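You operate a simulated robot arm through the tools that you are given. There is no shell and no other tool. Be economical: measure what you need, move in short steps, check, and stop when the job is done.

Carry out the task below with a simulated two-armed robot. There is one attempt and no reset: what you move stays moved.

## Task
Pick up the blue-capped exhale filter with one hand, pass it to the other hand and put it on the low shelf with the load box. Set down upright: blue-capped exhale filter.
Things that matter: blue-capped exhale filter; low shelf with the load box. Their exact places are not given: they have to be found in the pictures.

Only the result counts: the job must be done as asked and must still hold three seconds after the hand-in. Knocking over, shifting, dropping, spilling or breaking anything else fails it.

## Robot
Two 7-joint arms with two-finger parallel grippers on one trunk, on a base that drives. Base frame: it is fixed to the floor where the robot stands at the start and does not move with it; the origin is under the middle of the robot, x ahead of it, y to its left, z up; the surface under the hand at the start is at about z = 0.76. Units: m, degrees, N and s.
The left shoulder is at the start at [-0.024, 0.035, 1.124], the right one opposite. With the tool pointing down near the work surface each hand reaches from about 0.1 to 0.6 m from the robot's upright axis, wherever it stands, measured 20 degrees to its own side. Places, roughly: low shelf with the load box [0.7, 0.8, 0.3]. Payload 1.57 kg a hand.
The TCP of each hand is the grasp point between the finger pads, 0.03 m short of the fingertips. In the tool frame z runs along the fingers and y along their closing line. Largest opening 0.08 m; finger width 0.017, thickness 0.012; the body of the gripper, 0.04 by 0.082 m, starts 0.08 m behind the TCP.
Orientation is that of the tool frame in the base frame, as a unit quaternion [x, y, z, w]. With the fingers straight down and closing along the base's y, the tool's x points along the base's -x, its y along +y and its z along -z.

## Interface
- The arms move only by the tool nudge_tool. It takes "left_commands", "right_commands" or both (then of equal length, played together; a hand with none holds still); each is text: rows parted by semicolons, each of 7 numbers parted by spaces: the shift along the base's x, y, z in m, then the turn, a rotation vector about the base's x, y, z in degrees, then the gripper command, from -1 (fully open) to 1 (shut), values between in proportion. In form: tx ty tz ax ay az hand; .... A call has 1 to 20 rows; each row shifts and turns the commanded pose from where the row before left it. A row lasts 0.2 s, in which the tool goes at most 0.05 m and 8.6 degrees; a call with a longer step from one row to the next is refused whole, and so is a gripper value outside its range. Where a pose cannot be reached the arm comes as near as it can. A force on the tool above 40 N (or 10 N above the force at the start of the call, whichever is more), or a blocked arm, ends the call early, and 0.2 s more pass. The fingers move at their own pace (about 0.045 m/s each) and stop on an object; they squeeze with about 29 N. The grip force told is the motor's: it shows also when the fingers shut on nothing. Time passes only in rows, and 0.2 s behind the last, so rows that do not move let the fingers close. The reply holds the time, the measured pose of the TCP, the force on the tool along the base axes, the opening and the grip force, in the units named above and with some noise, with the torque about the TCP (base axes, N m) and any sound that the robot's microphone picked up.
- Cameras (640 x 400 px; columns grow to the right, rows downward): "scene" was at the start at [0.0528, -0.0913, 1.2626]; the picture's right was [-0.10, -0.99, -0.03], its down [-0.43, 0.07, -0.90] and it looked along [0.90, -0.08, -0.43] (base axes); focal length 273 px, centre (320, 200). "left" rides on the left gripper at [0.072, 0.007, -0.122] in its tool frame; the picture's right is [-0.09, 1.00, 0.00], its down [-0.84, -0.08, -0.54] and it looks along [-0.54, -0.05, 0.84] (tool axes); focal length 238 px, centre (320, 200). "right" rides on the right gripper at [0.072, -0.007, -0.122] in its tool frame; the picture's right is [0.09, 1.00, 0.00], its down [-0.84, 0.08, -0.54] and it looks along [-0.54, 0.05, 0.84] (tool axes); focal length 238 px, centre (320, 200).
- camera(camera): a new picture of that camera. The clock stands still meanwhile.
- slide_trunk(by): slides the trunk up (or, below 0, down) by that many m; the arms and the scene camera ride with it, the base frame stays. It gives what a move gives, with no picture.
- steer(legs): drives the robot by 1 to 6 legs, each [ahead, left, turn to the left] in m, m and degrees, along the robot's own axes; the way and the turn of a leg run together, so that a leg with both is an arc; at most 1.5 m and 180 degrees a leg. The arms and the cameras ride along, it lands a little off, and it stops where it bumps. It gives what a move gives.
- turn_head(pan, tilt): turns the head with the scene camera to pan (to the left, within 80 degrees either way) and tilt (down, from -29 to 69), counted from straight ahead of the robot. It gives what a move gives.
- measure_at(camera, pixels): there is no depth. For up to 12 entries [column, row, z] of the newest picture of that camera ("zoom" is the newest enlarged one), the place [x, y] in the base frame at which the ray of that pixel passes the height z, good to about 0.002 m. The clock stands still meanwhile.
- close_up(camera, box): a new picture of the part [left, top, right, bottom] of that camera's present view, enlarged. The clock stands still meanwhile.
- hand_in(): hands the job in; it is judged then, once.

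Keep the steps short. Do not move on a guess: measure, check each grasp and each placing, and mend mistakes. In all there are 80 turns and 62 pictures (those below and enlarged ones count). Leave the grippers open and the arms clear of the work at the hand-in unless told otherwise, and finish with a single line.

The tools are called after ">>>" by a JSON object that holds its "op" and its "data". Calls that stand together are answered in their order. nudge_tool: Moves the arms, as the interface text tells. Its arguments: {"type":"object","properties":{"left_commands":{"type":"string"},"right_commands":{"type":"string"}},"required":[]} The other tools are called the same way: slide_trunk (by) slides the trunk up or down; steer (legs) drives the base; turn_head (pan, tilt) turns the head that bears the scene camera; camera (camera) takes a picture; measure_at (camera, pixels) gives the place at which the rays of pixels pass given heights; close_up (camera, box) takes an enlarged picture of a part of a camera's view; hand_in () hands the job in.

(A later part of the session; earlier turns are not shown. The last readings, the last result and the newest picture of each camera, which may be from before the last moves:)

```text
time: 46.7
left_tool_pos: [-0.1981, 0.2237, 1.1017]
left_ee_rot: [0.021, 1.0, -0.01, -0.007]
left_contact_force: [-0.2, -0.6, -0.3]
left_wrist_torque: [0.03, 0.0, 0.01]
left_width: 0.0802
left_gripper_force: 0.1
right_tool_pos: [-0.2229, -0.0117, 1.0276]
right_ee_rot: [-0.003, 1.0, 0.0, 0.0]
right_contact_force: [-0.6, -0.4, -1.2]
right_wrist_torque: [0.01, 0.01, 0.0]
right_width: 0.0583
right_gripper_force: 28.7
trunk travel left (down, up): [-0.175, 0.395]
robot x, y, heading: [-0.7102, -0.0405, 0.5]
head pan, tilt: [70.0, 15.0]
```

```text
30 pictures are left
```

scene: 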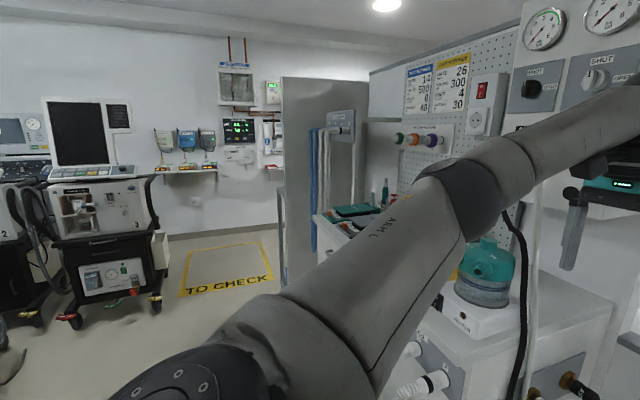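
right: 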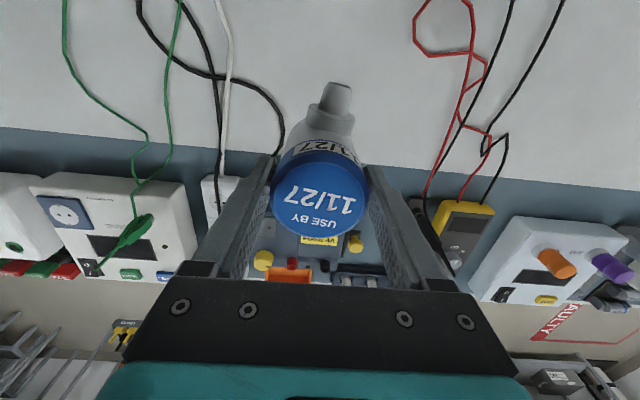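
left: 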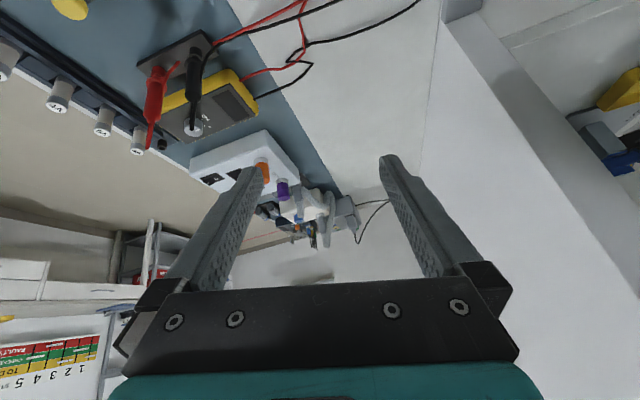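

A grey end panel stops at column 280, with open floor ("TO CHECK") beyond it. I measure those floor points.

>>> {"op": "measure_at", "data": {"camera": "scene", "pixels": [[284, 285, 0], [200, 237, 0], [275, 228, 0], [180, 293, 0], [272, 281, 0], [158, 305, 0], [75, 325, 0], [335, 250, 0.75], [30, 320, 0]]}}

>>> {"op": "close_up", "data": {"camera": "scene", "box": [220, 60, 400, 300]}}

```text
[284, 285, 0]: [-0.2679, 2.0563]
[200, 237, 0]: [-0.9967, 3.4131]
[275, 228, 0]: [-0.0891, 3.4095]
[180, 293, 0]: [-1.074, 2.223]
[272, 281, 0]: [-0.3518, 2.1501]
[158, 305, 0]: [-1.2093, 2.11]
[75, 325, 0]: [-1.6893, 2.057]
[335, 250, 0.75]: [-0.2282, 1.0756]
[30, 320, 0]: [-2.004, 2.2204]
```

```text
1.67 times, centred on (310, 180) of scene
```

zoom: 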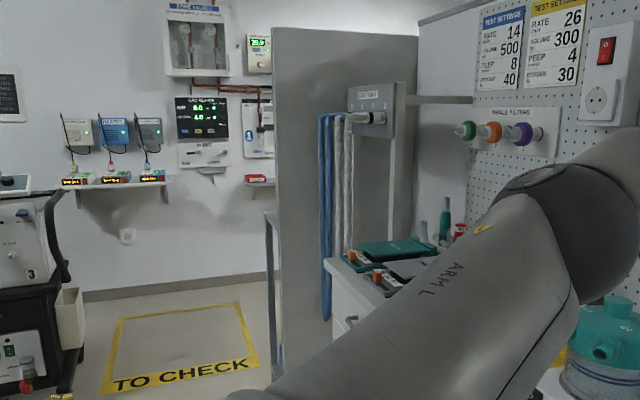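

The left side is open: the grey panel ends at about (-0.27,2.06), the wall is at y≈3.4 and the carts are at x≤-1.2. The way is left along x≈-0.74, then round behind. I raise the trunk for clearance and turn left 90° on the spot.

>>> {"op": "slide_trunk", "data": {"by": 0.2}}

>>> {"op": "steer", "data": {"legs": [[-0.06, 0, 0], [0, 0, 90]]}}

>>> {"op": "turn_head", "data": {"pan": 0, "tilt": 25}}

>>> {"op": "camera", "data": {"camera": "scene"}}

```text
time: 48.9
left_tool_pos: [-0.1983, 0.2237, 1.3023]
left_ee_rot: [0.021, 1.0, -0.008, -0.008]
left_contact_force: [-0.4, -0.3, -0.6]
left_wrist_torque: [-0.02, 0.0, 0.01]
left_width: 0.0799
left_gripper_force: 0.0
right_tool_pos: [-0.2236, -0.0115, 1.2282]
right_ee_rot: [-0.003, 1.0, 0.0, -0.001]
right_contact_force: [0.6, 0.0, -1.3]
right_wrist_torque: [0.01, 0.01, 0.01]
right_width: 0.0581
right_gripper_force: 28.9
trunk travel left (down, up): [-0.375, 0.195]
robot x, y, heading: [-0.7108, -0.0446, 0.3]
head pan, tilt: [70.0, 15.0]
```

```text
time: 53.7
left_tool_pos: [-1.0422, 0.4651, 1.3026]
left_ee_rot: [-0.696, 0.718, -0.012, 0.002]
left_contact_force: [0.3, 1.0, -0.7]
left_wrist_torque: [-0.05, -0.01, 0.0]
left_width: 0.0801
left_gripper_force: 0.0
right_tool_pos: [-0.8072, 0.4436, 1.2284]
right_ee_rot: [0.713, -0.701, 0.0, -0.001]
right_contact_force: [-0.7, 0.6, -0.8]
right_wrist_torque: [0.0, 0.03, 0.01]
right_width: 0.0584
right_gripper_force: 28.6
trunk travel left (down, up): [-0.375, 0.195]
robot x, y, heading: [-0.7714, -0.0441, 91.1]
head pan, tilt: [70.0, 15.0]
```

```text
time: 55.1
left_tool_pos: [-1.0421, 0.4666, 1.3024]
left_ee_rot: [-0.697, 0.717, -0.012, 0.002]
left_contact_force: [-0.8, 0.1, -0.6]
left_wrist_torque: [-0.01, 0.01, -0.02]
left_width: 0.08
left_gripper_force: 0.1
right_tool_pos: [-0.8054, 0.4449, 1.2286]
right_ee_rot: [0.713, -0.701, 0.0, 0.0]
right_contact_force: [1.1, 0.2, -0.5]
right_wrist_torque: [-0.03, 0.02, 0.01]
right_width: 0.058
right_gripper_force: 29.0
trunk travel left (down, up): [-0.375, 0.195]
robot x, y, heading: [-0.7666, -0.0432, 91.1]
head pan, tilt: [0.0, 25.0]
```

```text
28 pictures are left
```

scene: 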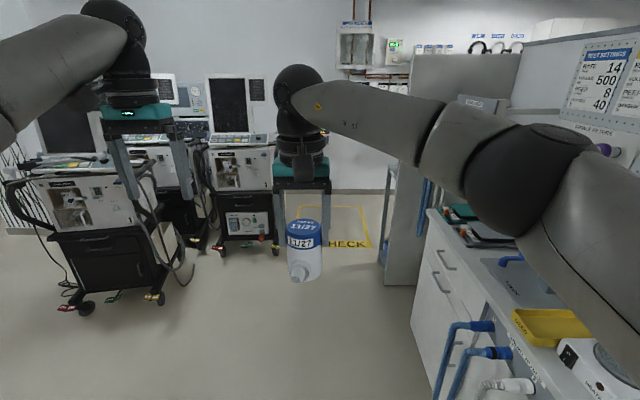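

I measure the cart wheels, the bench edge and the panel foot to set the driving lane.

>>> {"op": "measure_at", "data": {"camera": "scene", "pixels": [[160, 298, 0], [195, 270, 0], [278, 252, 0], [382, 283, 0], [385, 262, 0], [413, 330, 0], [440, 395, 0], [340, 191, 0], [428, 210, 0.85], [372, 245, 0]]}}

>>> {"op": "close_up", "data": {"camera": "scene", "box": [320, 0, 560, 300]}}

```text
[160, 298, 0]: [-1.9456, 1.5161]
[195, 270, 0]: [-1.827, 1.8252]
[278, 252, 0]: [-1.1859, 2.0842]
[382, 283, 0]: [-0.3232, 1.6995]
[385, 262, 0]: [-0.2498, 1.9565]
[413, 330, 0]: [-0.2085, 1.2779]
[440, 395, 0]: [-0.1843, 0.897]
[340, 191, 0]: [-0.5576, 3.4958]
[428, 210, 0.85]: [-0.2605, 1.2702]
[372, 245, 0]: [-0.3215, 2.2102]
```

```text
1.33 times, centred on (440, 150) of scene
```

zoom: 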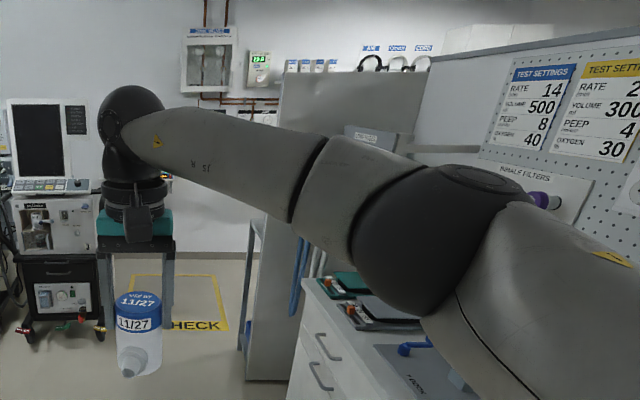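

The lane is free between x≈-1.19 and x≈-0.32. I drive 1.3 m along it and look past the panel.

>>> {"op": "steer", "data": {"legs": [[1.3, 0, -1]]}}

>>> {"op": "turn_head", "data": {"pan": -40, "tilt": 25}}

>>> {"op": "camera", "data": {"camera": "scene"}}

```text
time: 61.7
left_tool_pos: [-1.0359, 1.7844, 1.3032]
left_ee_rot: [-0.688, 0.726, -0.013, 0.001]
left_contact_force: [-0.1, 0.2, 0.3]
left_wrist_torque: [0.01, 0.0, 0.01]
left_width: 0.0801
left_gripper_force: 0.0
right_tool_pos: [-0.8013, 1.7573, 1.2283]
right_ee_rot: [-0.704, 0.71, 0.0, -0.001]
right_contact_force: [0.3, 0.4, 0.1]
right_wrist_torque: [0.0, 0.01, -0.01]
right_width: 0.0585
right_gripper_force: 29.0
trunk travel left (down, up): [-0.375, 0.195]
robot x, y, heading: [-0.7763, 1.2712, 89.7]
head pan, tilt: [0.0, 25.0]
```

```text
time: 62.8
left_tool_pos: [-1.0356, 1.7851, 1.3021]
left_ee_rot: [-0.688, 0.726, -0.012, 0.001]
left_contact_force: [0.4, -0.5, 0.2]
left_wrist_torque: [0.01, 0.02, 0.0]
left_width: 0.0799
left_gripper_force: 0.1
right_tool_pos: [-0.8005, 1.7578, 1.2275]
right_ee_rot: [-0.705, 0.71, 0.0, -0.001]
right_contact_force: [-1.1, 0.0, -0.3]
right_wrist_torque: [0.0, 0.0, -0.02]
right_width: 0.0581
right_gripper_force: 29.5
trunk travel left (down, up): [-0.375, 0.195]
robot x, y, heading: [-0.7784, 1.2748, 89.4]
head pan, tilt: [-40.0, 25.0]
```

```text
26 pictures are left
```

scene: 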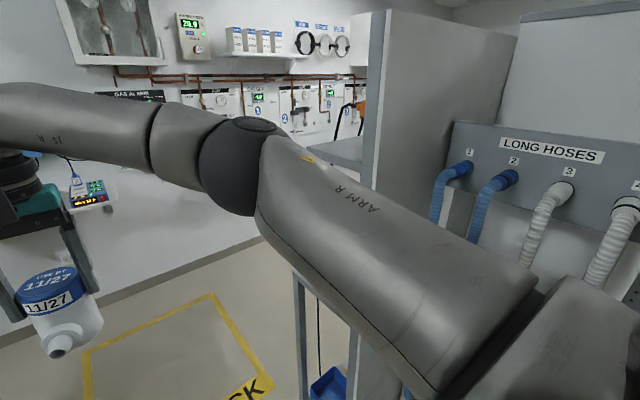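

I bring the left hand inward, clear of the carts, and drive ahead 0.55 m while easing right.

>>> {"op": "nudge_tool", "data": {"left_commands": "0.03 0 0 0 0 0 -1; 0.03 0 0 0 0 0 -1; 0.03 0 0 0 0 0 -1; 0 0 0 0 0 0 -1"}}

>>> {"op": "steer", "data": {"legs": [[0.55, -0.04, 0]]}}

>>> {"op": "turn_head", "data": {"pan": -70, "tilt": 20}}

>>> {"op": "camera", "data": {"camera": "scene"}}

```text
time: 63.8
left_tool_pos: [-0.9458, 1.7847, 1.3032]
left_ee_rot: [-0.688, 0.726, -0.012, 0.003]
left_contact_force: [-0.4, 1.4, -0.1]
left_wrist_torque: [-0.02, 0.01, 0.03]
left_width: 0.08
left_gripper_force: 0.1
right_tool_pos: [-0.8018, 1.756, 1.228]
right_ee_rot: [-0.705, 0.71, 0.0, 0.0]
right_contact_force: [-0.5, -0.3, -1.4]
right_wrist_torque: [0.02, -0.02, 0.01]
right_width: 0.0581
right_gripper_force: 29.3
trunk travel left (down, up): [-0.375, 0.195]
robot x, y, heading: [-0.7797, 1.2711, 89.8]
head pan, tilt: [-40.0, 25.0]
```

```text
time: 67.0
left_tool_pos: [-0.9003, 2.3342, 1.3011]
left_ee_rot: [-0.686, 0.727, -0.011, 0.001]
left_contact_force: [-0.2, 0.2, 0.5]
left_wrist_torque: [0.01, -0.04, -0.03]
left_width: 0.0798
left_gripper_force: 0.0
right_tool_pos: [-0.7565, 2.3068, 1.2285]
right_ee_rot: [-0.704, 0.71, 0.0, -0.001]
right_contact_force: [-0.3, -0.4, -0.7]
right_wrist_torque: [-0.03, -0.01, -0.01]
right_width: 0.0581
right_gripper_force: 28.9
trunk travel left (down, up): [-0.375, 0.195]
robot x, y, heading: [-0.7354, 1.8223, 89.6]
head pan, tilt: [-40.0, 25.0]
```

```text
time: 67.9
left_tool_pos: [-0.9003, 2.3349, 1.3013]
left_ee_rot: [-0.686, 0.727, -0.01, 0.001]
left_contact_force: [0.2, -0.4, 0.7]
left_wrist_torque: [0.03, -0.02, -0.02]
left_width: 0.08
left_gripper_force: 0.0
right_tool_pos: [-0.7569, 2.3076, 1.228]
right_ee_rot: [-0.704, 0.71, -0.001, -0.001]
right_contact_force: [-0.9, 0.3, -0.4]
right_wrist_torque: [0.02, 0.02, 0.0]
right_width: 0.0582
right_gripper_force: 28.9
trunk travel left (down, up): [-0.375, 0.195]
robot x, y, heading: [-0.7364, 1.8204, 89.5]
head pan, tilt: [-70.0, 20.0]
```

```text
25 pictures are left
```

scene: 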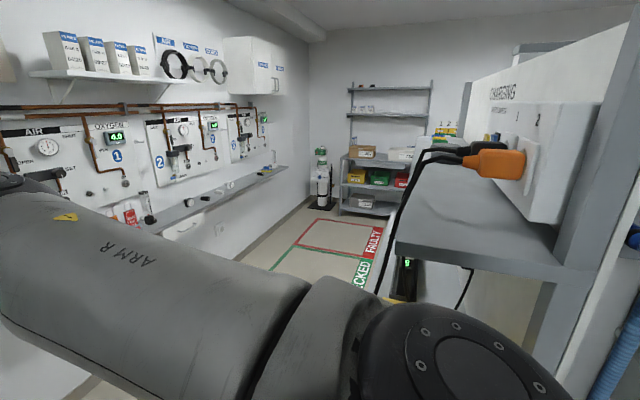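

The passage to the far room is open. I measure its width between the charging table on the right and the narrow wall shelf on the left.

>>> {"op": "measure_at", "data": {"camera": "scene", "pixels": [[396, 248, 0.9], [425, 165, 0.9], [200, 208, 0.9], [285, 170, 0.9], [245, 240, 0], [300, 205, 0], [275, 265, 0], [360, 283, 0], [390, 215, 0], [345, 215, 0], [575, 275, 0.9]]}}

>>> {"op": "turn_head", "data": {"pan": -75, "tilt": 55}}

>>> {"op": "camera", "data": {"camera": "scene"}}

```text
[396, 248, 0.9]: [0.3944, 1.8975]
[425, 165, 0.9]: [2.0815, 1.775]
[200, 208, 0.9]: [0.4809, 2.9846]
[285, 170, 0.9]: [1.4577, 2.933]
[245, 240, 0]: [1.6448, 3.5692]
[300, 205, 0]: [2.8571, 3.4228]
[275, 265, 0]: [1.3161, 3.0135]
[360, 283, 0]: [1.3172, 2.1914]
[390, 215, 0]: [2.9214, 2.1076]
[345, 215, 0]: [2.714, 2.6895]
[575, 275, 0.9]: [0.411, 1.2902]
```

```text
time: 68.9
left_tool_pos: [-0.9011, 2.3346, 1.3017]
left_ee_rot: [-0.686, 0.727, -0.01, 0.001]
left_contact_force: [0.0, 0.2, -0.5]
left_wrist_torque: [0.0, 0.01, -0.03]
left_width: 0.08
left_gripper_force: 0.0
right_tool_pos: [-0.7578, 2.3072, 1.2275]
right_ee_rot: [-0.703, 0.711, -0.001, -0.001]
right_contact_force: [-0.3, -0.2, -0.5]
right_wrist_torque: [-0.03, 0.03, -0.01]
right_width: 0.0582
right_gripper_force: 29.4
trunk travel left (down, up): [-0.375, 0.195]
robot x, y, heading: [-0.7328, 1.8177, 89.7]
head pan, tilt: [-75.0, 55.0]
```

```text
24 pictures are left
```

scene: 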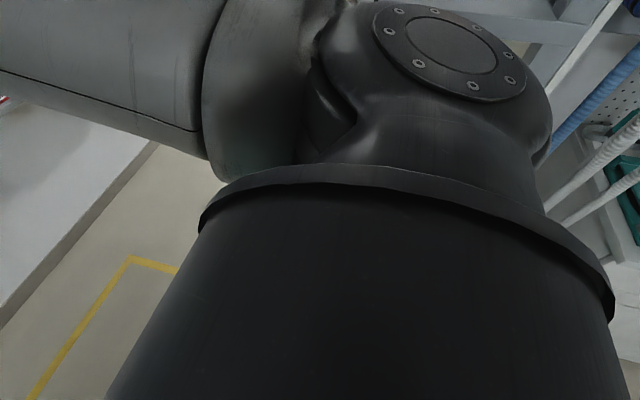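

The lane runs along y≈2.45, with the table at y≲2.0 and the wall shelf at y≈2.95. I drive 0.55 m ahead, turn right 90°, and check.

>>> {"op": "steer", "data": {"legs": [[0.55, 0, 0], [0, 0, -90]]}}

>>> {"op": "turn_head", "data": {"pan": 0, "tilt": 25}}

>>> {"op": "camera", "data": {"camera": "scene"}}

```text
time: 75.9
left_tool_pos: [-0.2096, 2.5168, 1.3029]
left_ee_rot: [0.039, 0.999, -0.009, -0.006]
left_contact_force: [-0.2, 0.6, 0.4]
left_wrist_torque: [-0.01, -0.01, -0.03]
left_width: 0.0801
left_gripper_force: 0.1
right_tool_pos: [-0.2406, 2.3723, 1.2282]
right_ee_rot: [0.015, 1.0, 0.0, -0.001]
right_contact_force: [0.0, 1.0, -1.5]
right_wrist_torque: [0.0, -0.01, -0.02]
right_width: 0.0582
right_gripper_force: 29.5
trunk travel left (down, up): [-0.375, 0.195]
robot x, y, heading: [-0.724, 2.3596, -1.7]
head pan, tilt: [-75.0, 55.0]
```

```text
time: 77.4
left_tool_pos: [-0.2104, 2.5153, 1.3022]
left_ee_rot: [0.038, 0.999, -0.009, -0.006]
left_contact_force: [-0.4, -0.2, 1.1]
left_wrist_torque: [0.02, 0.01, -0.02]
left_width: 0.0799
left_gripper_force: 0.1
right_tool_pos: [-0.2414, 2.3726, 1.2282]
right_ee_rot: [0.015, 1.0, 0.0, -0.001]
right_contact_force: [-0.8, 0.4, -1.4]
right_wrist_torque: [0.03, 0.01, -0.03]
right_width: 0.0579
right_gripper_force: 29.3
trunk travel left (down, up): [-0.375, 0.195]
robot x, y, heading: [-0.7243, 2.3625, -1.7]
head pan, tilt: [0.0, 25.0]
```

```text
23 pictures are left
```

scene: 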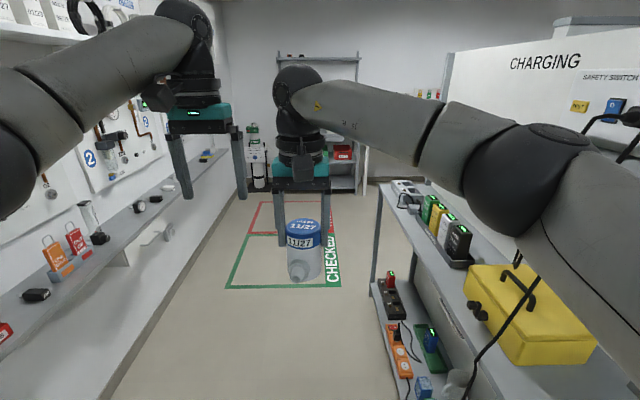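

The aisle is clear. I measure its edges and the far corner of the white "charging" wall.

>>> {"op": "measure_at", "data": {"camera": "scene", "pixels": [[190, 262, 0], [120, 390, 0], [371, 280, 0], [383, 182, 0.9], [440, 290, 0.9], [470, 350, 0.9], [235, 150, 0.9], [130, 222, 0.9], [367, 180, 0], [380, 298, 0.4], [410, 395, 0.4], [450, 260, 0]]}}

```text
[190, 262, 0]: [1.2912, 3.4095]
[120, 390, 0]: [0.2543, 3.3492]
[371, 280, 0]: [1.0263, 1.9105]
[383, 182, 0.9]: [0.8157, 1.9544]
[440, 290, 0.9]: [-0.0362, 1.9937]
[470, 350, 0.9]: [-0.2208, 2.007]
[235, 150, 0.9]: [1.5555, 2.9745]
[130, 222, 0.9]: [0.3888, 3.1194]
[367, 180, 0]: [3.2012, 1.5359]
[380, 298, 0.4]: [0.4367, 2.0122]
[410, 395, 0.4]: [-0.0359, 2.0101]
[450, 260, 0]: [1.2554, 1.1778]
```

The aisle runs between y≈1.97 and y≈2.97. I shift 0.1 m left, straighten up and drive to x≈1.4, then turn right and look at the back of the counter.

>>> {"op": "steer", "data": {"legs": [[0, 0.1, 1.7], [1.2, 0, 0], [0.9, 0, 0]]}}

>>> {"op": "turn_head", "data": {"pan": -75, "tilt": 28}}

>>> {"op": "camera", "data": {"camera": "scene"}}

```text
time: 88.5
left_tool_pos: [1.8881, 2.6499, 1.3013]
left_ee_rot: [0.021, 1.0, -0.01, -0.007]
left_contact_force: [-0.4, 0.5, -0.4]
left_wrist_torque: [0.0, 0.0, 0.01]
left_width: 0.0798
left_gripper_force: 0.1
right_tool_pos: [1.8628, 2.5058, 1.2282]
right_ee_rot: [-0.002, 1.0, 0.001, -0.001]
right_contact_force: [0.1, -0.1, -0.9]
right_wrist_torque: [-0.02, 0.02, -0.05]
right_width: 0.058
right_gripper_force: 29.1
trunk travel left (down, up): [-0.375, 0.195]
robot x, y, heading: [1.3757, 2.4748, 0.2]
head pan, tilt: [0.0, 25.0]
```

```text
time: 90.0
left_tool_pos: [1.8883, 2.6495, 1.3031]
left_ee_rot: [0.022, 1.0, -0.009, -0.005]
left_contact_force: [-0.5, 0.7, 0.2]
left_wrist_torque: [0.0, -0.02, -0.02]
left_width: 0.08
left_gripper_force: 0.0
right_tool_pos: [1.8637, 2.506, 1.2283]
right_ee_rot: [-0.003, 1.0, -0.001, -0.001]
right_contact_force: [-0.3, -0.4, -1.0]
right_wrist_torque: [-0.01, -0.03, -0.01]
right_width: 0.0584
right_gripper_force: 29.0
trunk travel left (down, up): [-0.375, 0.195]
robot x, y, heading: [1.3768, 2.4796, 0.3]
head pan, tilt: [-75.0, 28.0]
```

```text
22 pictures are left
```

scene: 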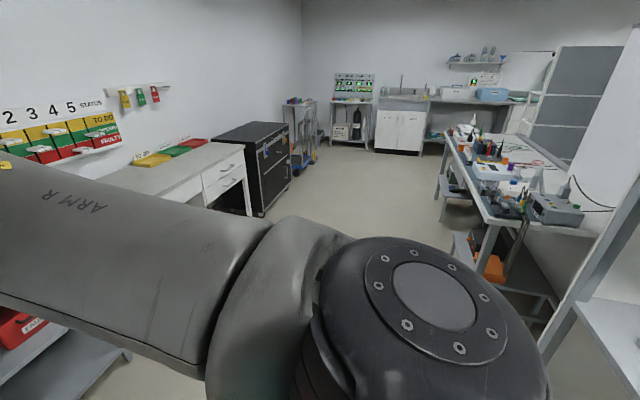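

The far side of the counter is in view, with a low shelf under its near end around (510,280). I enlarge that.

>>> {"op": "close_up", "data": {"camera": "scene", "box": [420, 170, 600, 320]}}

>>> {"op": "measure_at", "data": {"camera": "scene", "pixels": [[480, 222, 0.76], [440, 140, 0.76], [555, 300, 0.3], [457, 235, 0.3], [437, 180, 0.3], [482, 280, 0.3], [270, 215, 0], [245, 213, 0], [540, 345, 0.9]]}}

```text
2.67 times, centred on (510, 245) of scene
```

zoom: 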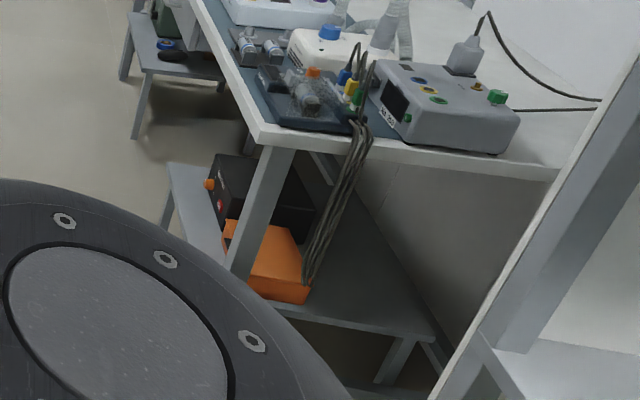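

```text
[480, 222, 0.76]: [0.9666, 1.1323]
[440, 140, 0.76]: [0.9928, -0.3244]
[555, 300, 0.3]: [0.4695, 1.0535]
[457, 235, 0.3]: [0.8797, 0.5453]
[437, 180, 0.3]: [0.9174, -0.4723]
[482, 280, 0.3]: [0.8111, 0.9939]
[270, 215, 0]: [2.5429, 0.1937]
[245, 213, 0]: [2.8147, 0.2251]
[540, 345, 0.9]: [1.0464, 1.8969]
```

This is the low shelf: a black load box and an orange box on it, at z≈0.3 with its front edge near x≈0.9. The far aisle reaches to x≈2.5. I drive round to face it from the aisle.

>>> {"op": "steer", "data": {"legs": [[0, 0, -90], [0.9, 0.25, 0], [0.8, 0.08, 0], [0, 0, -90]]}}

>>> {"op": "turn_head", "data": {"pan": 0, "tilt": 50}}

>>> {"op": "camera", "data": {"camera": "scene"}}

```text
time: 106.5
left_tool_pos: [1.1631, 0.6228, 1.3027]
left_ee_rot: [0.999, -0.04, 0.008, -0.009]
left_contact_force: [-0.3, -0.2, -0.6]
left_wrist_torque: [-0.01, -0.02, -0.04]
left_width: 0.0801
left_gripper_force: 0.0
right_tool_pos: [1.1928, 0.7652, 1.2273]
right_ee_rot: [1.0, -0.016, 0.0, 0.0]
right_contact_force: [-0.1, 0.4, -0.5]
right_wrist_torque: [-0.02, 0.0, 0.02]
right_width: 0.0583
right_gripper_force: 29.3
trunk travel left (down, up): [-0.375, 0.195]
robot x, y, heading: [1.6828, 0.779, 178.1]
head pan, tilt: [-75.0, 28.0]
```

```text
time: 108.0
left_tool_pos: [1.1627, 0.6231, 1.3015]
left_ee_rot: [0.999, -0.04, 0.006, -0.008]
left_contact_force: [-0.5, 0.9, 0.8]
left_wrist_torque: [0.0, -0.01, -0.02]
left_width: 0.08
left_gripper_force: 0.0
right_tool_pos: [1.1938, 0.7652, 1.2287]
right_ee_rot: [1.0, -0.016, 0.0, -0.001]
right_contact_force: [-1.1, 0.8, -0.8]
right_wrist_torque: [0.01, -0.02, -0.01]
right_width: 0.0584
right_gripper_force: 28.5
trunk travel left (down, up): [-0.375, 0.195]
robot x, y, heading: [1.682, 0.7753, 178.0]
head pan, tilt: [0.0, 50.0]
```

```text
20 pictures are left
```

scene: 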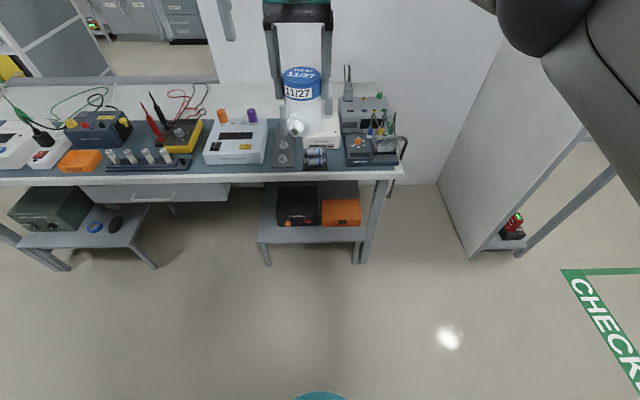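

The shelf with the black load box and the orange box is straight ahead at (310,215). I enlarge it and measure its free space.

>>> {"op": "close_up", "data": {"camera": "scene", "box": [245, 165, 405, 265]}}

>>> {"op": "measure_at", "data": {"camera": "scene", "pixels": [[258, 242, 0.3], [365, 242, 0.3], [277, 227, 0.3], [320, 227, 0.3], [361, 227, 0.3], [277, 227, 0.32], [265, 266, 0], [357, 263, 0], [400, 180, 0.76], [200, 186, 0.76]]}}

```text
4.00 times, centred on (325, 215) of scene
```

zoom: 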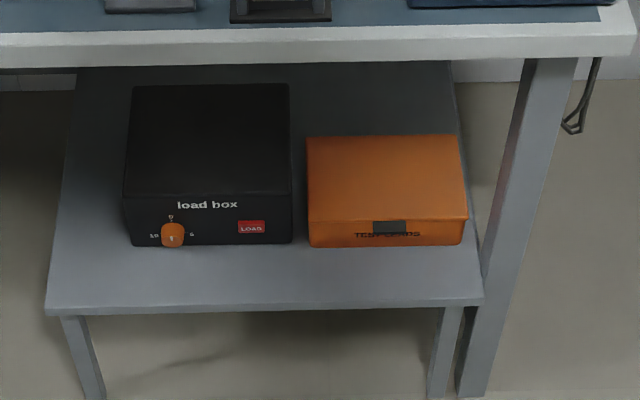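

```text
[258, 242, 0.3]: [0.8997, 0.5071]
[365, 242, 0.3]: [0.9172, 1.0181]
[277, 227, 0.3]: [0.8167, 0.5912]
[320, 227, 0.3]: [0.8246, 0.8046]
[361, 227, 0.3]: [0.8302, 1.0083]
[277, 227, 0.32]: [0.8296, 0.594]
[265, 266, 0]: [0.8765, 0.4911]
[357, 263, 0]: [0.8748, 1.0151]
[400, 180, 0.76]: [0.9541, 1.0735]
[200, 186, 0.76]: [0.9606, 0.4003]
```

The box is labelled "load box". Its shelf has a free front strip from x≈0.82 to 0.91, and a free lane on its left from y≈0.51 to 0.59. For the handover the spigot must point away from the left hand, so I turn the right hand +90° about the vertical and move the left hand aside.

>>> {"op": "nudge_tool", "data": {"left_commands": "0 -0.04 0 0 0 0 -1; 0 -0.04 0 0 0 0 -1; 0 0 0 0 0 0 -1; 0 0 0 0 0 0 -1; 0 0 0 0 0 0 -1; 0 0 0 0 0 0 -1; 0 0 0 0 0 0 -1; 0 0 0 0 0 0 -1; 0 0 0 0 0 0 -1; 0 0 0 0 0 0 -1; 0 0 0 0 0 0 -1; 0 0 0 0 0 0 -1", "right_commands": "0.01 0 0 0 0 0 1; 0.01 0 0 0 0 8.2 1; 0.01 0 0 0 0 8.2 1; 0.01 0 0 0 0 8.2 1; 0 0 0 0 0 8.2 1; 0 0 0 0 0 8.2 1; 0 0 0 0 0 8.2 1; 0 0 0 0 0 8.2 1; 0 0 0 0 0 8.2 1; 0 0 0 0 0 8.2 1; 0 0 0 0 0 8.2 1; 0 0 0 0 0 8.2 1"}}

```text
time: 110.5
left_tool_pos: [1.1621, 0.5425, 1.3019]
left_ee_rot: [0.999, -0.041, 0.007, -0.009]
left_contact_force: [0.1, 0.0, -0.3]
left_wrist_torque: [0.0, -0.01, 0.01]
left_width: 0.0799
left_gripper_force: 0.1
right_tool_pos: [1.2573, 0.7807, 1.2223]
right_ee_rot: [0.863, 0.505, 0.0, 0.001]
right_contact_force: [-0.1, 0.1, -1.4]
right_wrist_torque: [-0.02, -0.01, 0.0]
right_width: 0.058
right_gripper_force: 29.3
right hand out of reach, approached as far as the arm can: row 9, 10, 11, 12
trunk travel left (down, up): [-0.375, 0.195]
robot x, y, heading: [1.6822, 0.7798, 178.1]
head pan, tilt: [0.0, 50.0]
```

It stopped at about +60° at the joint limit. I turn the other way instead, until the spigot points away from the robot, which is 242° back from here, in two calls.

>>> {"op": "nudge_tool", "data": {"right_commands": "0 0 0 0 0 -8.4 1; 0 0 0 0 0 -8.4 1; 0 0 0 0 0 -8.4 1; 0 0 0 0 0 -8.4 1; 0 0 0 0 0 -8.4 1; 0 0 0 0 0 -8.4 1; 0 0 0 0 0 -8.4 1; 0 0 0 0 0 -8.4 1; 0 0 0 0 0 -8.4 1; 0 0 0 0 0 -8.4 1; 0 0 0 0 0 -8.4 1; 0 0 0 0 0 -8.4 1; 0 0 0 0 0 -8.4 1; 0 0 0 0 0 -8.4 1; 0 0 0 0 0 -8.4 1; 0 0 0 0 0 -8.4 1; 0 0 0 0 0 -8.4 1; 0 0 0 0 0 -8.4 1"}}

>>> {"op": "nudge_tool", "data": {"right_commands": "0 0 0 0 0 -8.4 1; 0 0 0 0 0 -8.4 1; 0 0 0 0 0 -8.4 1; 0 0 0 0 0 -8.4 1; 0 0 0 0 0 -8.4 1; 0 0 0 0 0 -8.4 1; 0 0 0 0 0 -8.4 1; 0 0 0 0 0 -8.4 1; 0 0 0 0 0 -8.4 1; 0 0 0 0 0 -8.4 1; 0 0 0 0 0 -6.7 1; 0 0 0 0 0 0 1"}}

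```text
time: 114.3
left_tool_pos: [1.1619, 0.542, 1.3014]
left_ee_rot: [0.999, -0.04, 0.006, -0.009]
left_contact_force: [0.0, 0.0, 0.7]
left_wrist_torque: [0.0, -0.05, 0.01]
left_width: 0.08
left_gripper_force: 0.1
right_tool_pos: [1.2579, 0.7808, 1.2233]
right_ee_rot: [-0.702, 0.712, 0.001, -0.001]
right_contact_force: [0.2, 0.8, -1.5]
right_wrist_torque: [-0.02, 0.03, -0.03]
right_width: 0.0581
right_gripper_force: 29.4
trunk travel left (down, up): [-0.375, 0.195]
robot x, y, heading: [1.6804, 0.7764, 178.2]
head pan, tilt: [0.0, 50.0]
```

```text
time: 117.0
left_tool_pos: [1.1621, 0.5434, 1.3009]
left_ee_rot: [0.999, -0.04, 0.006, -0.008]
left_contact_force: [0.1, 0.0, 1.1]
left_wrist_torque: [-0.01, 0.0, 0.04]
left_width: 0.0802
left_gripper_force: 0.1
right_tool_pos: [1.2581, 0.779, 1.222]
right_ee_rot: [0.012, 1.0, 0.002, 0.0]
right_contact_force: [-0.6, 1.1, -1.2]
right_wrist_torque: [-0.01, 0.02, 0.01]
right_width: 0.058
right_gripper_force: 29.1
trunk travel left (down, up): [-0.375, 0.195]
robot x, y, heading: [1.6807, 0.7798, 178.1]
head pan, tilt: [0.0, 50.0]
```

The right hand now holds the filter with the spigot pointing away from the robot. Next I move it forward to x≈1.15, lower the left hand beside it, and tilt the left fingers to point forward and 25° down.

>>> {"op": "nudge_tool", "data": {"left_commands": "0 0 -0.03 0 0 0 -1; 0 0 -0.03 0 0 0 -1; 0 0 -0.03 0 8.1 0 -1; 0 0 -0.03 0 8.1 0 -1; 0 0 -0.03 0 8.1 0 -1; 0 0 -0.03 0 8.1 0 -1; 0 0 -0.03 0 8.1 0 -1; 0 0 -0.03 0 8.1 0 -1; 0 0 -0.01 0 8.1 0 -1; 0 0 0 0 8.1 0 -1; 0 0 0 0 0 0 -1", "right_commands": "-0.03 0 0 0 0 0 1; -0.03 0 0 0 0 0 1; -0.03 0 0 0 0 0 1; -0.018 0 0 0 0 0 1; 0 0 0 0 0 0 1; 0 0 0 0 0 0 1; 0 0 0 0 0 0 1; 0 0 0 0 0 0 1; 0 0 0 0 0 0 1; 0 0 0 0 0 0 1; 0 0 0 0 0 0 1"}}

>>> {"op": "turn_head", "data": {"pan": 0, "tilt": 30}}

>>> {"op": "camera", "data": {"camera": "scene"}}

```text
time: 119.3
left_tool_pos: [1.1634, 0.5417, 1.0528]
left_ee_rot: [0.847, -0.039, -0.53, 0.013]
left_contact_force: [-0.4, -0.2, -0.6]
left_wrist_torque: [0.02, 0.01, 0.02]
left_width: 0.0801
left_gripper_force: 0.1
right_tool_pos: [1.1494, 0.7801, 1.2223]
right_ee_rot: [0.011, 1.0, 0.001, 0.0]
right_contact_force: [0.2, 0.2, -1.6]
right_wrist_torque: [0.02, 0.0, 0.01]
right_width: 0.058
right_gripper_force: 28.3
trunk travel left (down, up): [-0.375, 0.195]
robot x, y, heading: [1.6803, 0.7775, 178.5]
head pan, tilt: [0.0, 50.0]
```

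```text
time: 120.2
left_tool_pos: [1.1628, 0.543, 1.0524]
left_ee_rot: [0.847, -0.039, -0.529, 0.013]
left_contact_force: [-0.5, 0.0, -0.1]
left_wrist_torque: [0.0, 0.02, -0.03]
left_width: 0.0798
left_gripper_force: 0.0
right_tool_pos: [1.1482, 0.781, 1.2218]
right_ee_rot: [0.012, 1.0, 0.001, 0.001]
right_contact_force: [-0.2, 0.6, -0.5]
right_wrist_torque: [0.02, -0.02, -0.02]
right_width: 0.0581
right_gripper_force: 29.3
trunk travel left (down, up): [-0.375, 0.195]
robot x, y, heading: [1.6824, 0.7799, 178.0]
head pan, tilt: [0.0, 30.0]
```

```text
18 pictures are left
```

scene: 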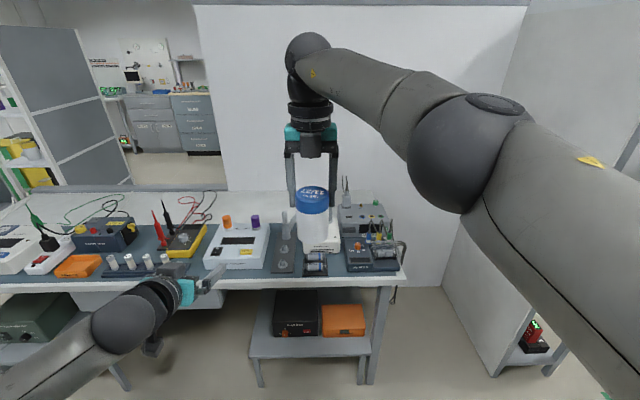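

Everything is clear. I level the left hand's closing line (a small turn of 3.6° about x and 1.6° about z) and slide it under the filter, staying 8 cm below its grip height.

>>> {"op": "nudge_tool", "data": {"left_commands": "0 0.04 0 1.8 0 0.8 -1; 0 0.04 0 1.8 0 0.8 -1; -0.005 0.04 0 0 0 0 -1; -0.005 0.04 0 0 0 0 -1; -0.005 0.04 0 0 0 0 -1; 0 0.038 0 0 0 0 -1; 0 0 0 0 0 0 -1"}}

>>> {"op": "camera", "data": {"camera": "left"}}

>>> {"op": "camera", "data": {"camera": "scene"}}

```text
time: 121.8
left_tool_pos: [1.1463, 0.7788, 1.0512]
left_ee_rot: [0.848, -0.01, -0.531, -0.005]
left_contact_force: [0.9, -0.2, 0.0]
left_wrist_torque: [-0.01, 0.01, 0.01]
left_width: 0.0801
left_gripper_force: 0.0
right_tool_pos: [1.1499, 0.7803, 1.2216]
right_ee_rot: [0.012, 1.0, 0.0, 0.0]
right_contact_force: [0.7, -0.2, -0.8]
right_wrist_torque: [-0.02, -0.01, 0.03]
right_width: 0.0582
right_gripper_force: 29.0
trunk travel left (down, up): [-0.375, 0.195]
robot x, y, heading: [1.6849, 0.7765, 178.2]
head pan, tilt: [0.0, 30.0]
```

```text
17 pictures are left
```

left: 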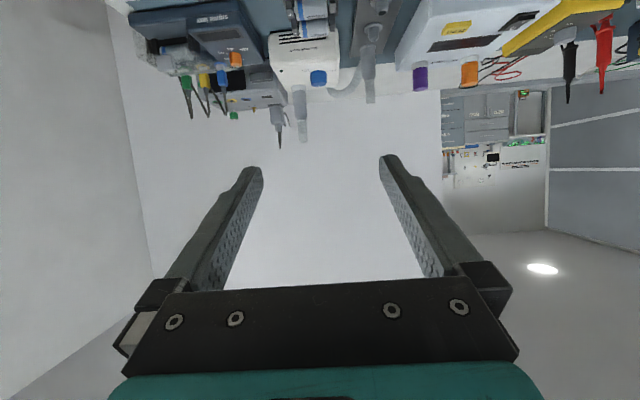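

```text
16 pictures are left
```

scene: 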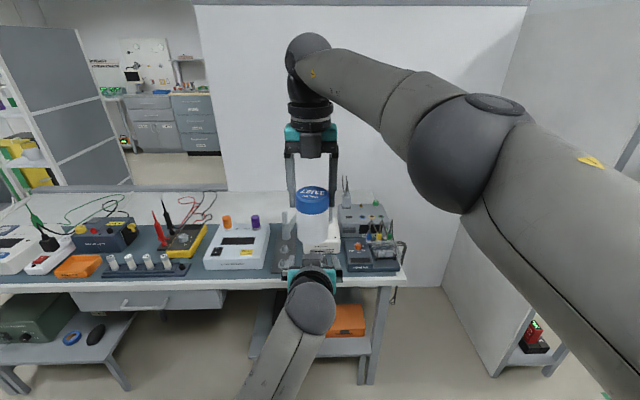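

Left and right are aligned within 3 mm. I raise the left hand so its fingers straddle the lower body.

>>> {"op": "nudge_tool", "data": {"left_commands": "0.001 0.001 0.02 0 0 0 -1; 0.001 0 0.02 0 0 0 -1; 0.001 0 0.02 0 0 0 -1; 0 0 0.02 0 0 0 -1; 0 0 0.02 0 0 0 -1; 0 0 0.018 0 0 0 -1; 0 0 0 0 0 0 -1"}}

>>> {"op": "camera", "data": {"camera": "left"}}

>>> {"op": "close_up", "data": {"camera": "scene", "box": [250, 120, 390, 280]}}

```text
time: 123.1
left_tool_pos: [1.1491, 0.7552, 1.1308]
left_ee_rot: [0.857, -0.028, -0.513, 0.041]
left_contact_force: [1.7, 3.5, -1.0]
left_wrist_torque: [-0.14, 0.08, -0.02]
left_width: 0.0803
left_gripper_force: 0.1
right_tool_pos: [1.1501, 0.771, 1.2261]
right_ee_rot: [0.006, 1.0, -0.012, -0.007]
right_contact_force: [-1.8, -4.1, 0.0]
right_wrist_torque: [-0.31, 0.13, 0.0]
right_width: 0.058
right_gripper_force: 29.3
trunk travel left (down, up): [-0.375, 0.195]
robot x, y, heading: [1.6832, 0.7801, 178.4]
head pan, tilt: [0.0, 30.0]
stopped in row 6 (left hand): the force on the tool passed its limit at 47 N (the readings are from after the stop); the commanded pose is now the measured one
```

```text
15 pictures are left
```

left: 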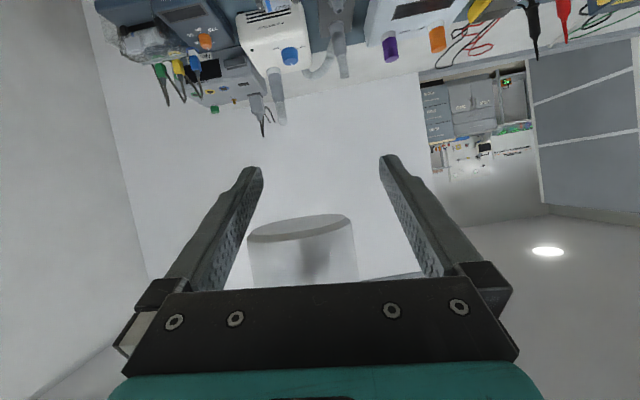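

```text
2.50 times, centred on (320, 200) of scene
```

zoom: 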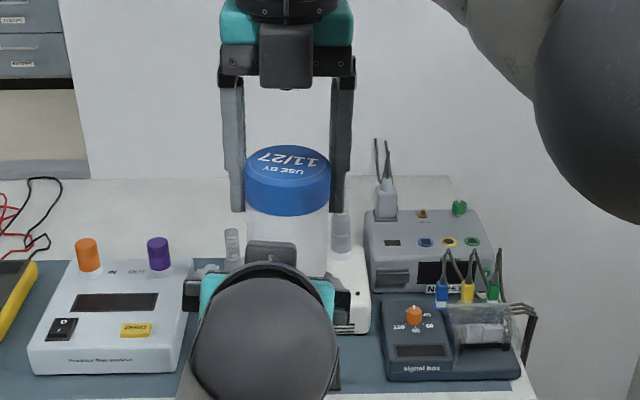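

The left hand drifted 2.4 cm sideways. It was folded too tightly near the shoulder and its finger touched the filter's bottom rim. The filter is still held (58 mm, 29 N). I lower the left hand away first, then level both hands.

>>> {"op": "nudge_tool", "data": {"left_commands": "0 0 -0.02 0 0 0 -1; 0 0 -0.03 0 0 0 -1; 0 0 -0.03 2.9 1.5 -0.3 -1; 0 0 -0.03 2.8 1.5 -0.3 -1; 0 0 -0.03 0 0 0 -1; 0 0 -0.03 0 0 0 -1; 0 0 -0.03 0 0 0 -1; 0 0 -0.03 0 0 0 -1; 0 0 0 0 0 0 -1", "right_commands": "0 0 0 0 0 0 1; 0 0 0 0 0 0 1; 0 0 0 0.7 -0.4 0.3 1; 0 0 0 0.7 -0.4 0.3 1; 0 0.003 0 0 0 0 1; 0 0.003 0 0 0 0 1; 0 0.003 0 0 0 0 1; 0 0 0 0 0 0 1; 0 0 0 0 0 0 1"}}

>>> {"op": "camera", "data": {"camera": "right"}}

```text
time: 125.0
left_tool_pos: [1.1586, 0.6798, 0.8762]
left_ee_rot: [0.847, -0.046, -0.525, 0.065]
left_contact_force: [-0.5, -0.1, -0.1]
left_wrist_torque: [0.0, -0.03, 0.02]
left_width: 0.0801
left_gripper_force: 0.1
right_tool_pos: [1.15, 0.781, 1.2269]
right_ee_rot: [0.0, 1.0, 0.003, 0.002]
right_contact_force: [0.7, 0.5, -1.2]
right_wrist_torque: [-0.05, -0.02, -0.01]
right_width: 0.0581
right_gripper_force: 29.0
trunk travel left (down, up): [-0.375, 0.195]
robot x, y, heading: [1.6804, 0.7776, 178.2]
head pan, tilt: [0.0, 30.0]
stopped in row 9 (left hand): the arm was blocked; the commanded pose is now the measured one
```

```text
13 pictures are left
```

right: 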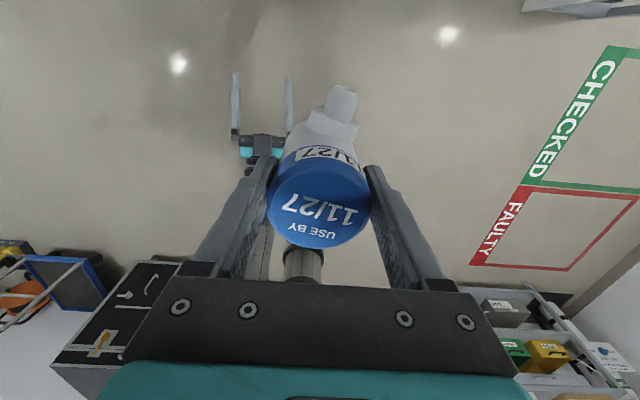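

The left arm drifts and gets blocked when its hand is at the robot's centreline. It was comfortable at y≈0.54, so I'll do the handover further to the left. I move the left hand out to y≈0.48 and level it there, and bring the right hand toward (1.19,0.66,1.12).

>>> {"op": "nudge_tool", "data": {"left_commands": "0 -0.03 0 0 0 0 -1; 0 -0.03 0 0 0 0 -1; 0 -0.03 0.01 3 0 0 -1; 0 -0.03 0.01 3 0 0 -1; 0 -0.03 0.01 3 0 0 -1; 0 -0.03 0.01 0 0 0 -1; 0 0 0.01 0 0 0 -1; 0 0 0 0 0 0 -1"}}

>>> {"op": "nudge_tool", "data": {"right_commands": "0.01 -0.02 -0.02 0 0 0 1; 0.01 -0.02 -0.02 0 0 0 1; 0.01 -0.02 -0.02 0 0 0 1; 0.01 -0.02 -0.02 0 0 0 1; 0 -0.02 -0.02 0 0 0 1; 0 -0.02 0 0 0 0 1; 0 0 0 0 0 0 1"}}

```text
time: 126.8
left_tool_pos: [1.1592, 0.5019, 0.9249]
left_ee_rot: [0.849, -0.004, -0.528, -0.002]
left_contact_force: [-0.1, 0.4, 0.2]
left_wrist_torque: [-0.02, 0.05, 0.03]
left_width: 0.08
left_gripper_force: 0.0
right_tool_pos: [1.149, 0.7827, 1.228]
right_ee_rot: [0.0, 1.0, 0.003, 0.002]
right_contact_force: [0.7, 0.2, -1.3]
right_wrist_torque: [-0.01, 0.0, 0.03]
right_width: 0.058
right_gripper_force: 28.9
trunk travel left (down, up): [-0.375, 0.195]
robot x, y, heading: [1.6816, 0.7769, 178.3]
head pan, tilt: [0.0, 30.0]
```

```text
time: 128.4
left_tool_pos: [1.158, 0.5027, 0.9251]
left_ee_rot: [0.85, -0.004, -0.526, -0.002]
left_contact_force: [0.6, 0.2, -1.5]
left_wrist_torque: [0.0, -0.01, 0.05]
left_width: 0.0801
left_gripper_force: 0.0
right_tool_pos: [1.1895, 0.663, 1.1272]
right_ee_rot: [0.0, 1.0, 0.002, 0.001]
right_contact_force: [0.0, 1.2, -1.0]
right_wrist_torque: [-0.04, -0.01, -0.01]
right_width: 0.0578
right_gripper_force: 29.2
trunk travel left (down, up): [-0.375, 0.195]
robot x, y, heading: [1.6814, 0.7745, 178.1]
head pan, tilt: [0.0, 30.0]
```

Both hands are level now. From the left view I worked out that the filter's bottom is about 7.4 cm below the right TCP. The left fingers must therefore be flatter (10° down) to fit below the right fingertips. I bring the right hand to y≈0.58 and put the left hand below it at that tilt.

>>> {"op": "nudge_tool", "data": {"left_commands": "0 0.02 0 0 7.5 0 -1; 0 0.02 0 0 7.5 0 -1; 0 0.02 0.02 0 0 0 -1; 0 0.017 0.02 0 0 0 -1; 0 0 0.01 0 0 0 -1; 0 0 0 0 0 0 -1", "right_commands": "-0.01 -0.02 0 0 0 0 1; -0.01 -0.02 0 0 0 0 1; -0.01 -0.02 0 0 0 0 1; -0.006 -0.02 0 0 0 0 1; 0 -0.003 0 0 0 0 1; 0 0 0 0 0 0 1"}}

>>> {"op": "camera", "data": {"camera": "left"}}

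```text
time: 129.8
left_tool_pos: [1.1589, 0.5782, 0.9767]
left_ee_rot: [0.774, -0.005, -0.633, -0.002]
left_contact_force: [-0.6, 0.2, 0.1]
left_wrist_torque: [0.02, -0.01, 0.02]
left_width: 0.0801
left_gripper_force: 0.1
right_tool_pos: [1.1925, 0.6607, 1.1271]
right_ee_rot: [0.0, 1.0, 0.001, -0.001]
right_contact_force: [-0.9, 0.0, -0.8]
right_wrist_torque: [-0.02, -0.04, 0.0]
right_width: 0.0581
right_gripper_force: 28.7
right hand out of reach, approached as far as the arm can: row 1, 2, 3, 4
trunk travel left (down, up): [-0.375, 0.195]
robot x, y, heading: [1.6769, 0.7791, 178.3]
head pan, tilt: [0.0, 30.0]
```

```text
12 pictures are left
```

left: 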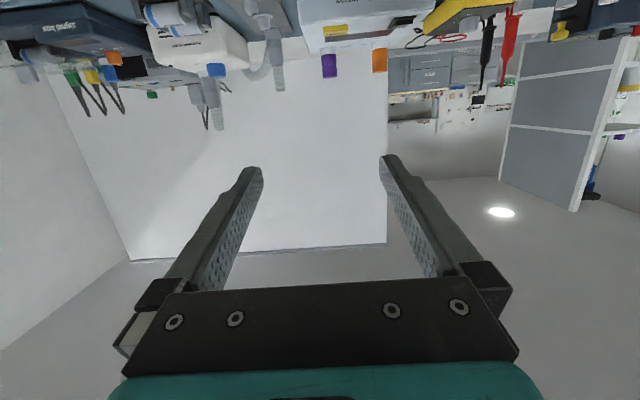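

The right hand stops at y≈0.66. I move the left hand under it there at a low height and check for drift.

>>> {"op": "nudge_tool", "data": {"left_commands": "0.008 0.02 0 0 0 0 -1; 0.008 0.02 0 0 0 0 -1; 0.008 0.02 0 0 0 0 -1; 0.0085 0.0225 0 0 0 0 -1; 0 0 0.02 0 0 0 -1; 0 0 0 0 0 0 -1"}}

>>> {"op": "camera", "data": {"camera": "left"}}

```text
time: 131.2
left_tool_pos: [1.1899, 0.6593, 0.9979]
left_ee_rot: [0.774, -0.004, -0.634, -0.001]
left_contact_force: [0.0, 0.1, -0.2]
left_wrist_torque: [0.02, 0.02, -0.01]
left_width: 0.0801
left_gripper_force: 0.0
right_tool_pos: [1.1916, 0.6614, 1.1275]
right_ee_rot: [0.0, 1.0, 0.001, 0.001]
right_contact_force: [0.4, 0.2, -1.0]
right_wrist_torque: [-0.04, 0.03, -0.03]
right_width: 0.0579
right_gripper_force: 29.0
trunk travel left (down, up): [-0.375, 0.195]
robot x, y, heading: [1.6799, 0.779, 178.2]
head pan, tilt: [0.0, 30.0]
```

```text
11 pictures are left
```

left: 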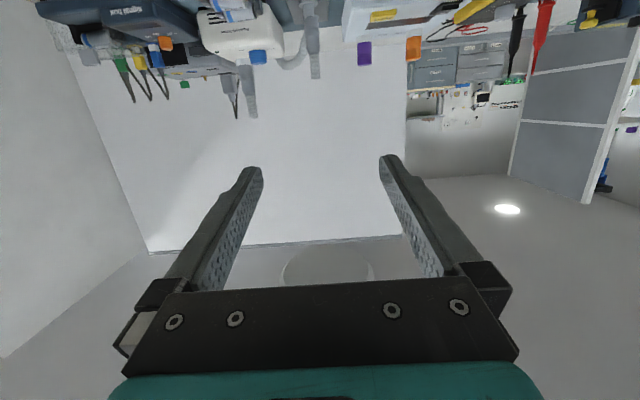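

No drift, and the filter's bottom disc shows at columns 282–374. I measure its height: the far rim at row 243 should lie at x≈1.163.

>>> {"op": "measure_at", "data": {"camera": "left", "pixels": [[328, 243, 1.04], [328, 243, 1.05], [328, 243, 1.06], [328, 243, 1.07], [282, 265, 1.055], [374, 265, 1.055]]}}

```text
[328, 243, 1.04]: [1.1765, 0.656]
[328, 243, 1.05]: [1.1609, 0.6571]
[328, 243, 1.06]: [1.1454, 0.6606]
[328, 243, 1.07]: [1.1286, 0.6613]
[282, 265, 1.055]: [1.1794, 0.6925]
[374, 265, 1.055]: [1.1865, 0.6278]
```

The bottom is at z≈1.049 and y≈0.660. I aim the left TCP at z≈1.080, raising most of the way first and reading the pose.

>>> {"op": "nudge_tool", "data": {"left_commands": "0 0.001 0.015 0 0 0 -1; 0 0 0.015 0 0 0 -1; 0 0 0.01 0 0 0 -1; 0 0 0 0 0 0 -1"}}

```text
time: 132.2
left_tool_pos: [1.1915, 0.6607, 1.0367]
left_ee_rot: [0.774, -0.006, -0.634, -0.002]
left_contact_force: [0.1, 0.3, -0.6]
left_wrist_torque: [0.01, -0.02, -0.02]
left_width: 0.08
left_gripper_force: 0.1
right_tool_pos: [1.1917, 0.6598, 1.127]
right_ee_rot: [0.0, 1.0, 0.002, 0.001]
right_contact_force: [1.0, 0.1, -0.8]
right_wrist_torque: [0.0, 0.0, 0.03]
right_width: 0.0581
right_gripper_force: 28.9
trunk travel left (down, up): [-0.375, 0.195]
robot x, y, heading: [1.681, 0.7751, 178.1]
head pan, tilt: [0.0, 30.0]
```

The pose is steady and aligned. I raise the remaining 4.3 cm gently.

>>> {"op": "nudge_tool", "data": {"left_commands": "0 0 0.01 0 0 0 -1; 0 0 0.01 0 0 0 -1; 0 0 0.01 0 0 0 -1; 0 0 0.007 0 0 0 -1; 0 0 0.006 0 0 0 -1; 0 0 0 0 0 0 -1"}}

>>> {"op": "camera", "data": {"camera": "left"}}

```text
time: 133.6
left_tool_pos: [1.1915, 0.6604, 1.0782]
left_ee_rot: [0.774, -0.007, -0.633, 0.002]
left_contact_force: [-0.4, 0.1, -0.1]
left_wrist_torque: [0.02, 0.0, 0.0]
left_width: 0.08
left_gripper_force: 0.1
right_tool_pos: [1.1928, 0.6601, 1.1275]
right_ee_rot: [0.0, 1.0, 0.002, 0.001]
right_contact_force: [-0.7, -0.3, -1.0]
right_wrist_torque: [0.0, -0.01, 0.03]
right_width: 0.058
right_gripper_force: 29.4
trunk travel left (down, up): [-0.375, 0.195]
robot x, y, heading: [1.6798, 0.7786, 178.0]
head pan, tilt: [0.0, 30.0]
```

```text
10 pictures are left
```

left: 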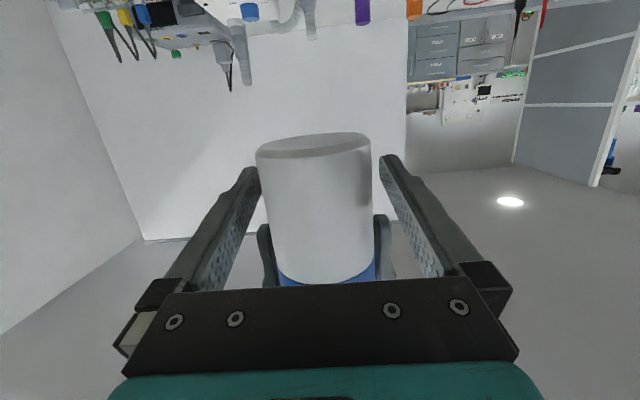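

The left fingers straddle the lower body, well clear of the right fingertips. I close the left hand.

>>> {"op": "nudge_tool", "data": {"left_commands": "0 0 0 0 0 0 0; 0 0 0 0 0 0 1; 0 0 0 0 0 0 1; 0 0 0 0 0 0 1; 0 0 0 0 0 0 1; 0 0 0 0 0 0 1"}}

```text
time: 135.0
left_tool_pos: [1.1913, 0.66, 1.0784]
left_ee_rot: [0.774, -0.007, -0.633, 0.001]
left_contact_force: [6.6, 6.1, -1.7]
left_wrist_torque: [0.12, 0.23, 0.1]
left_width: 0.0581
left_gripper_force: 28.8
right_tool_pos: [1.1925, 0.6604, 1.1264]
right_ee_rot: [0.0, 1.0, 0.0, 0.0]
right_contact_force: [-6.0, -6.4, 3.3]
right_wrist_torque: [-0.41, 0.04, -0.07]
right_width: 0.058
right_gripper_force: 28.6
trunk travel left (down, up): [-0.375, 0.195]
robot x, y, heading: [1.6775, 0.7791, 178.3]
head pan, tilt: [0.0, 30.0]
```

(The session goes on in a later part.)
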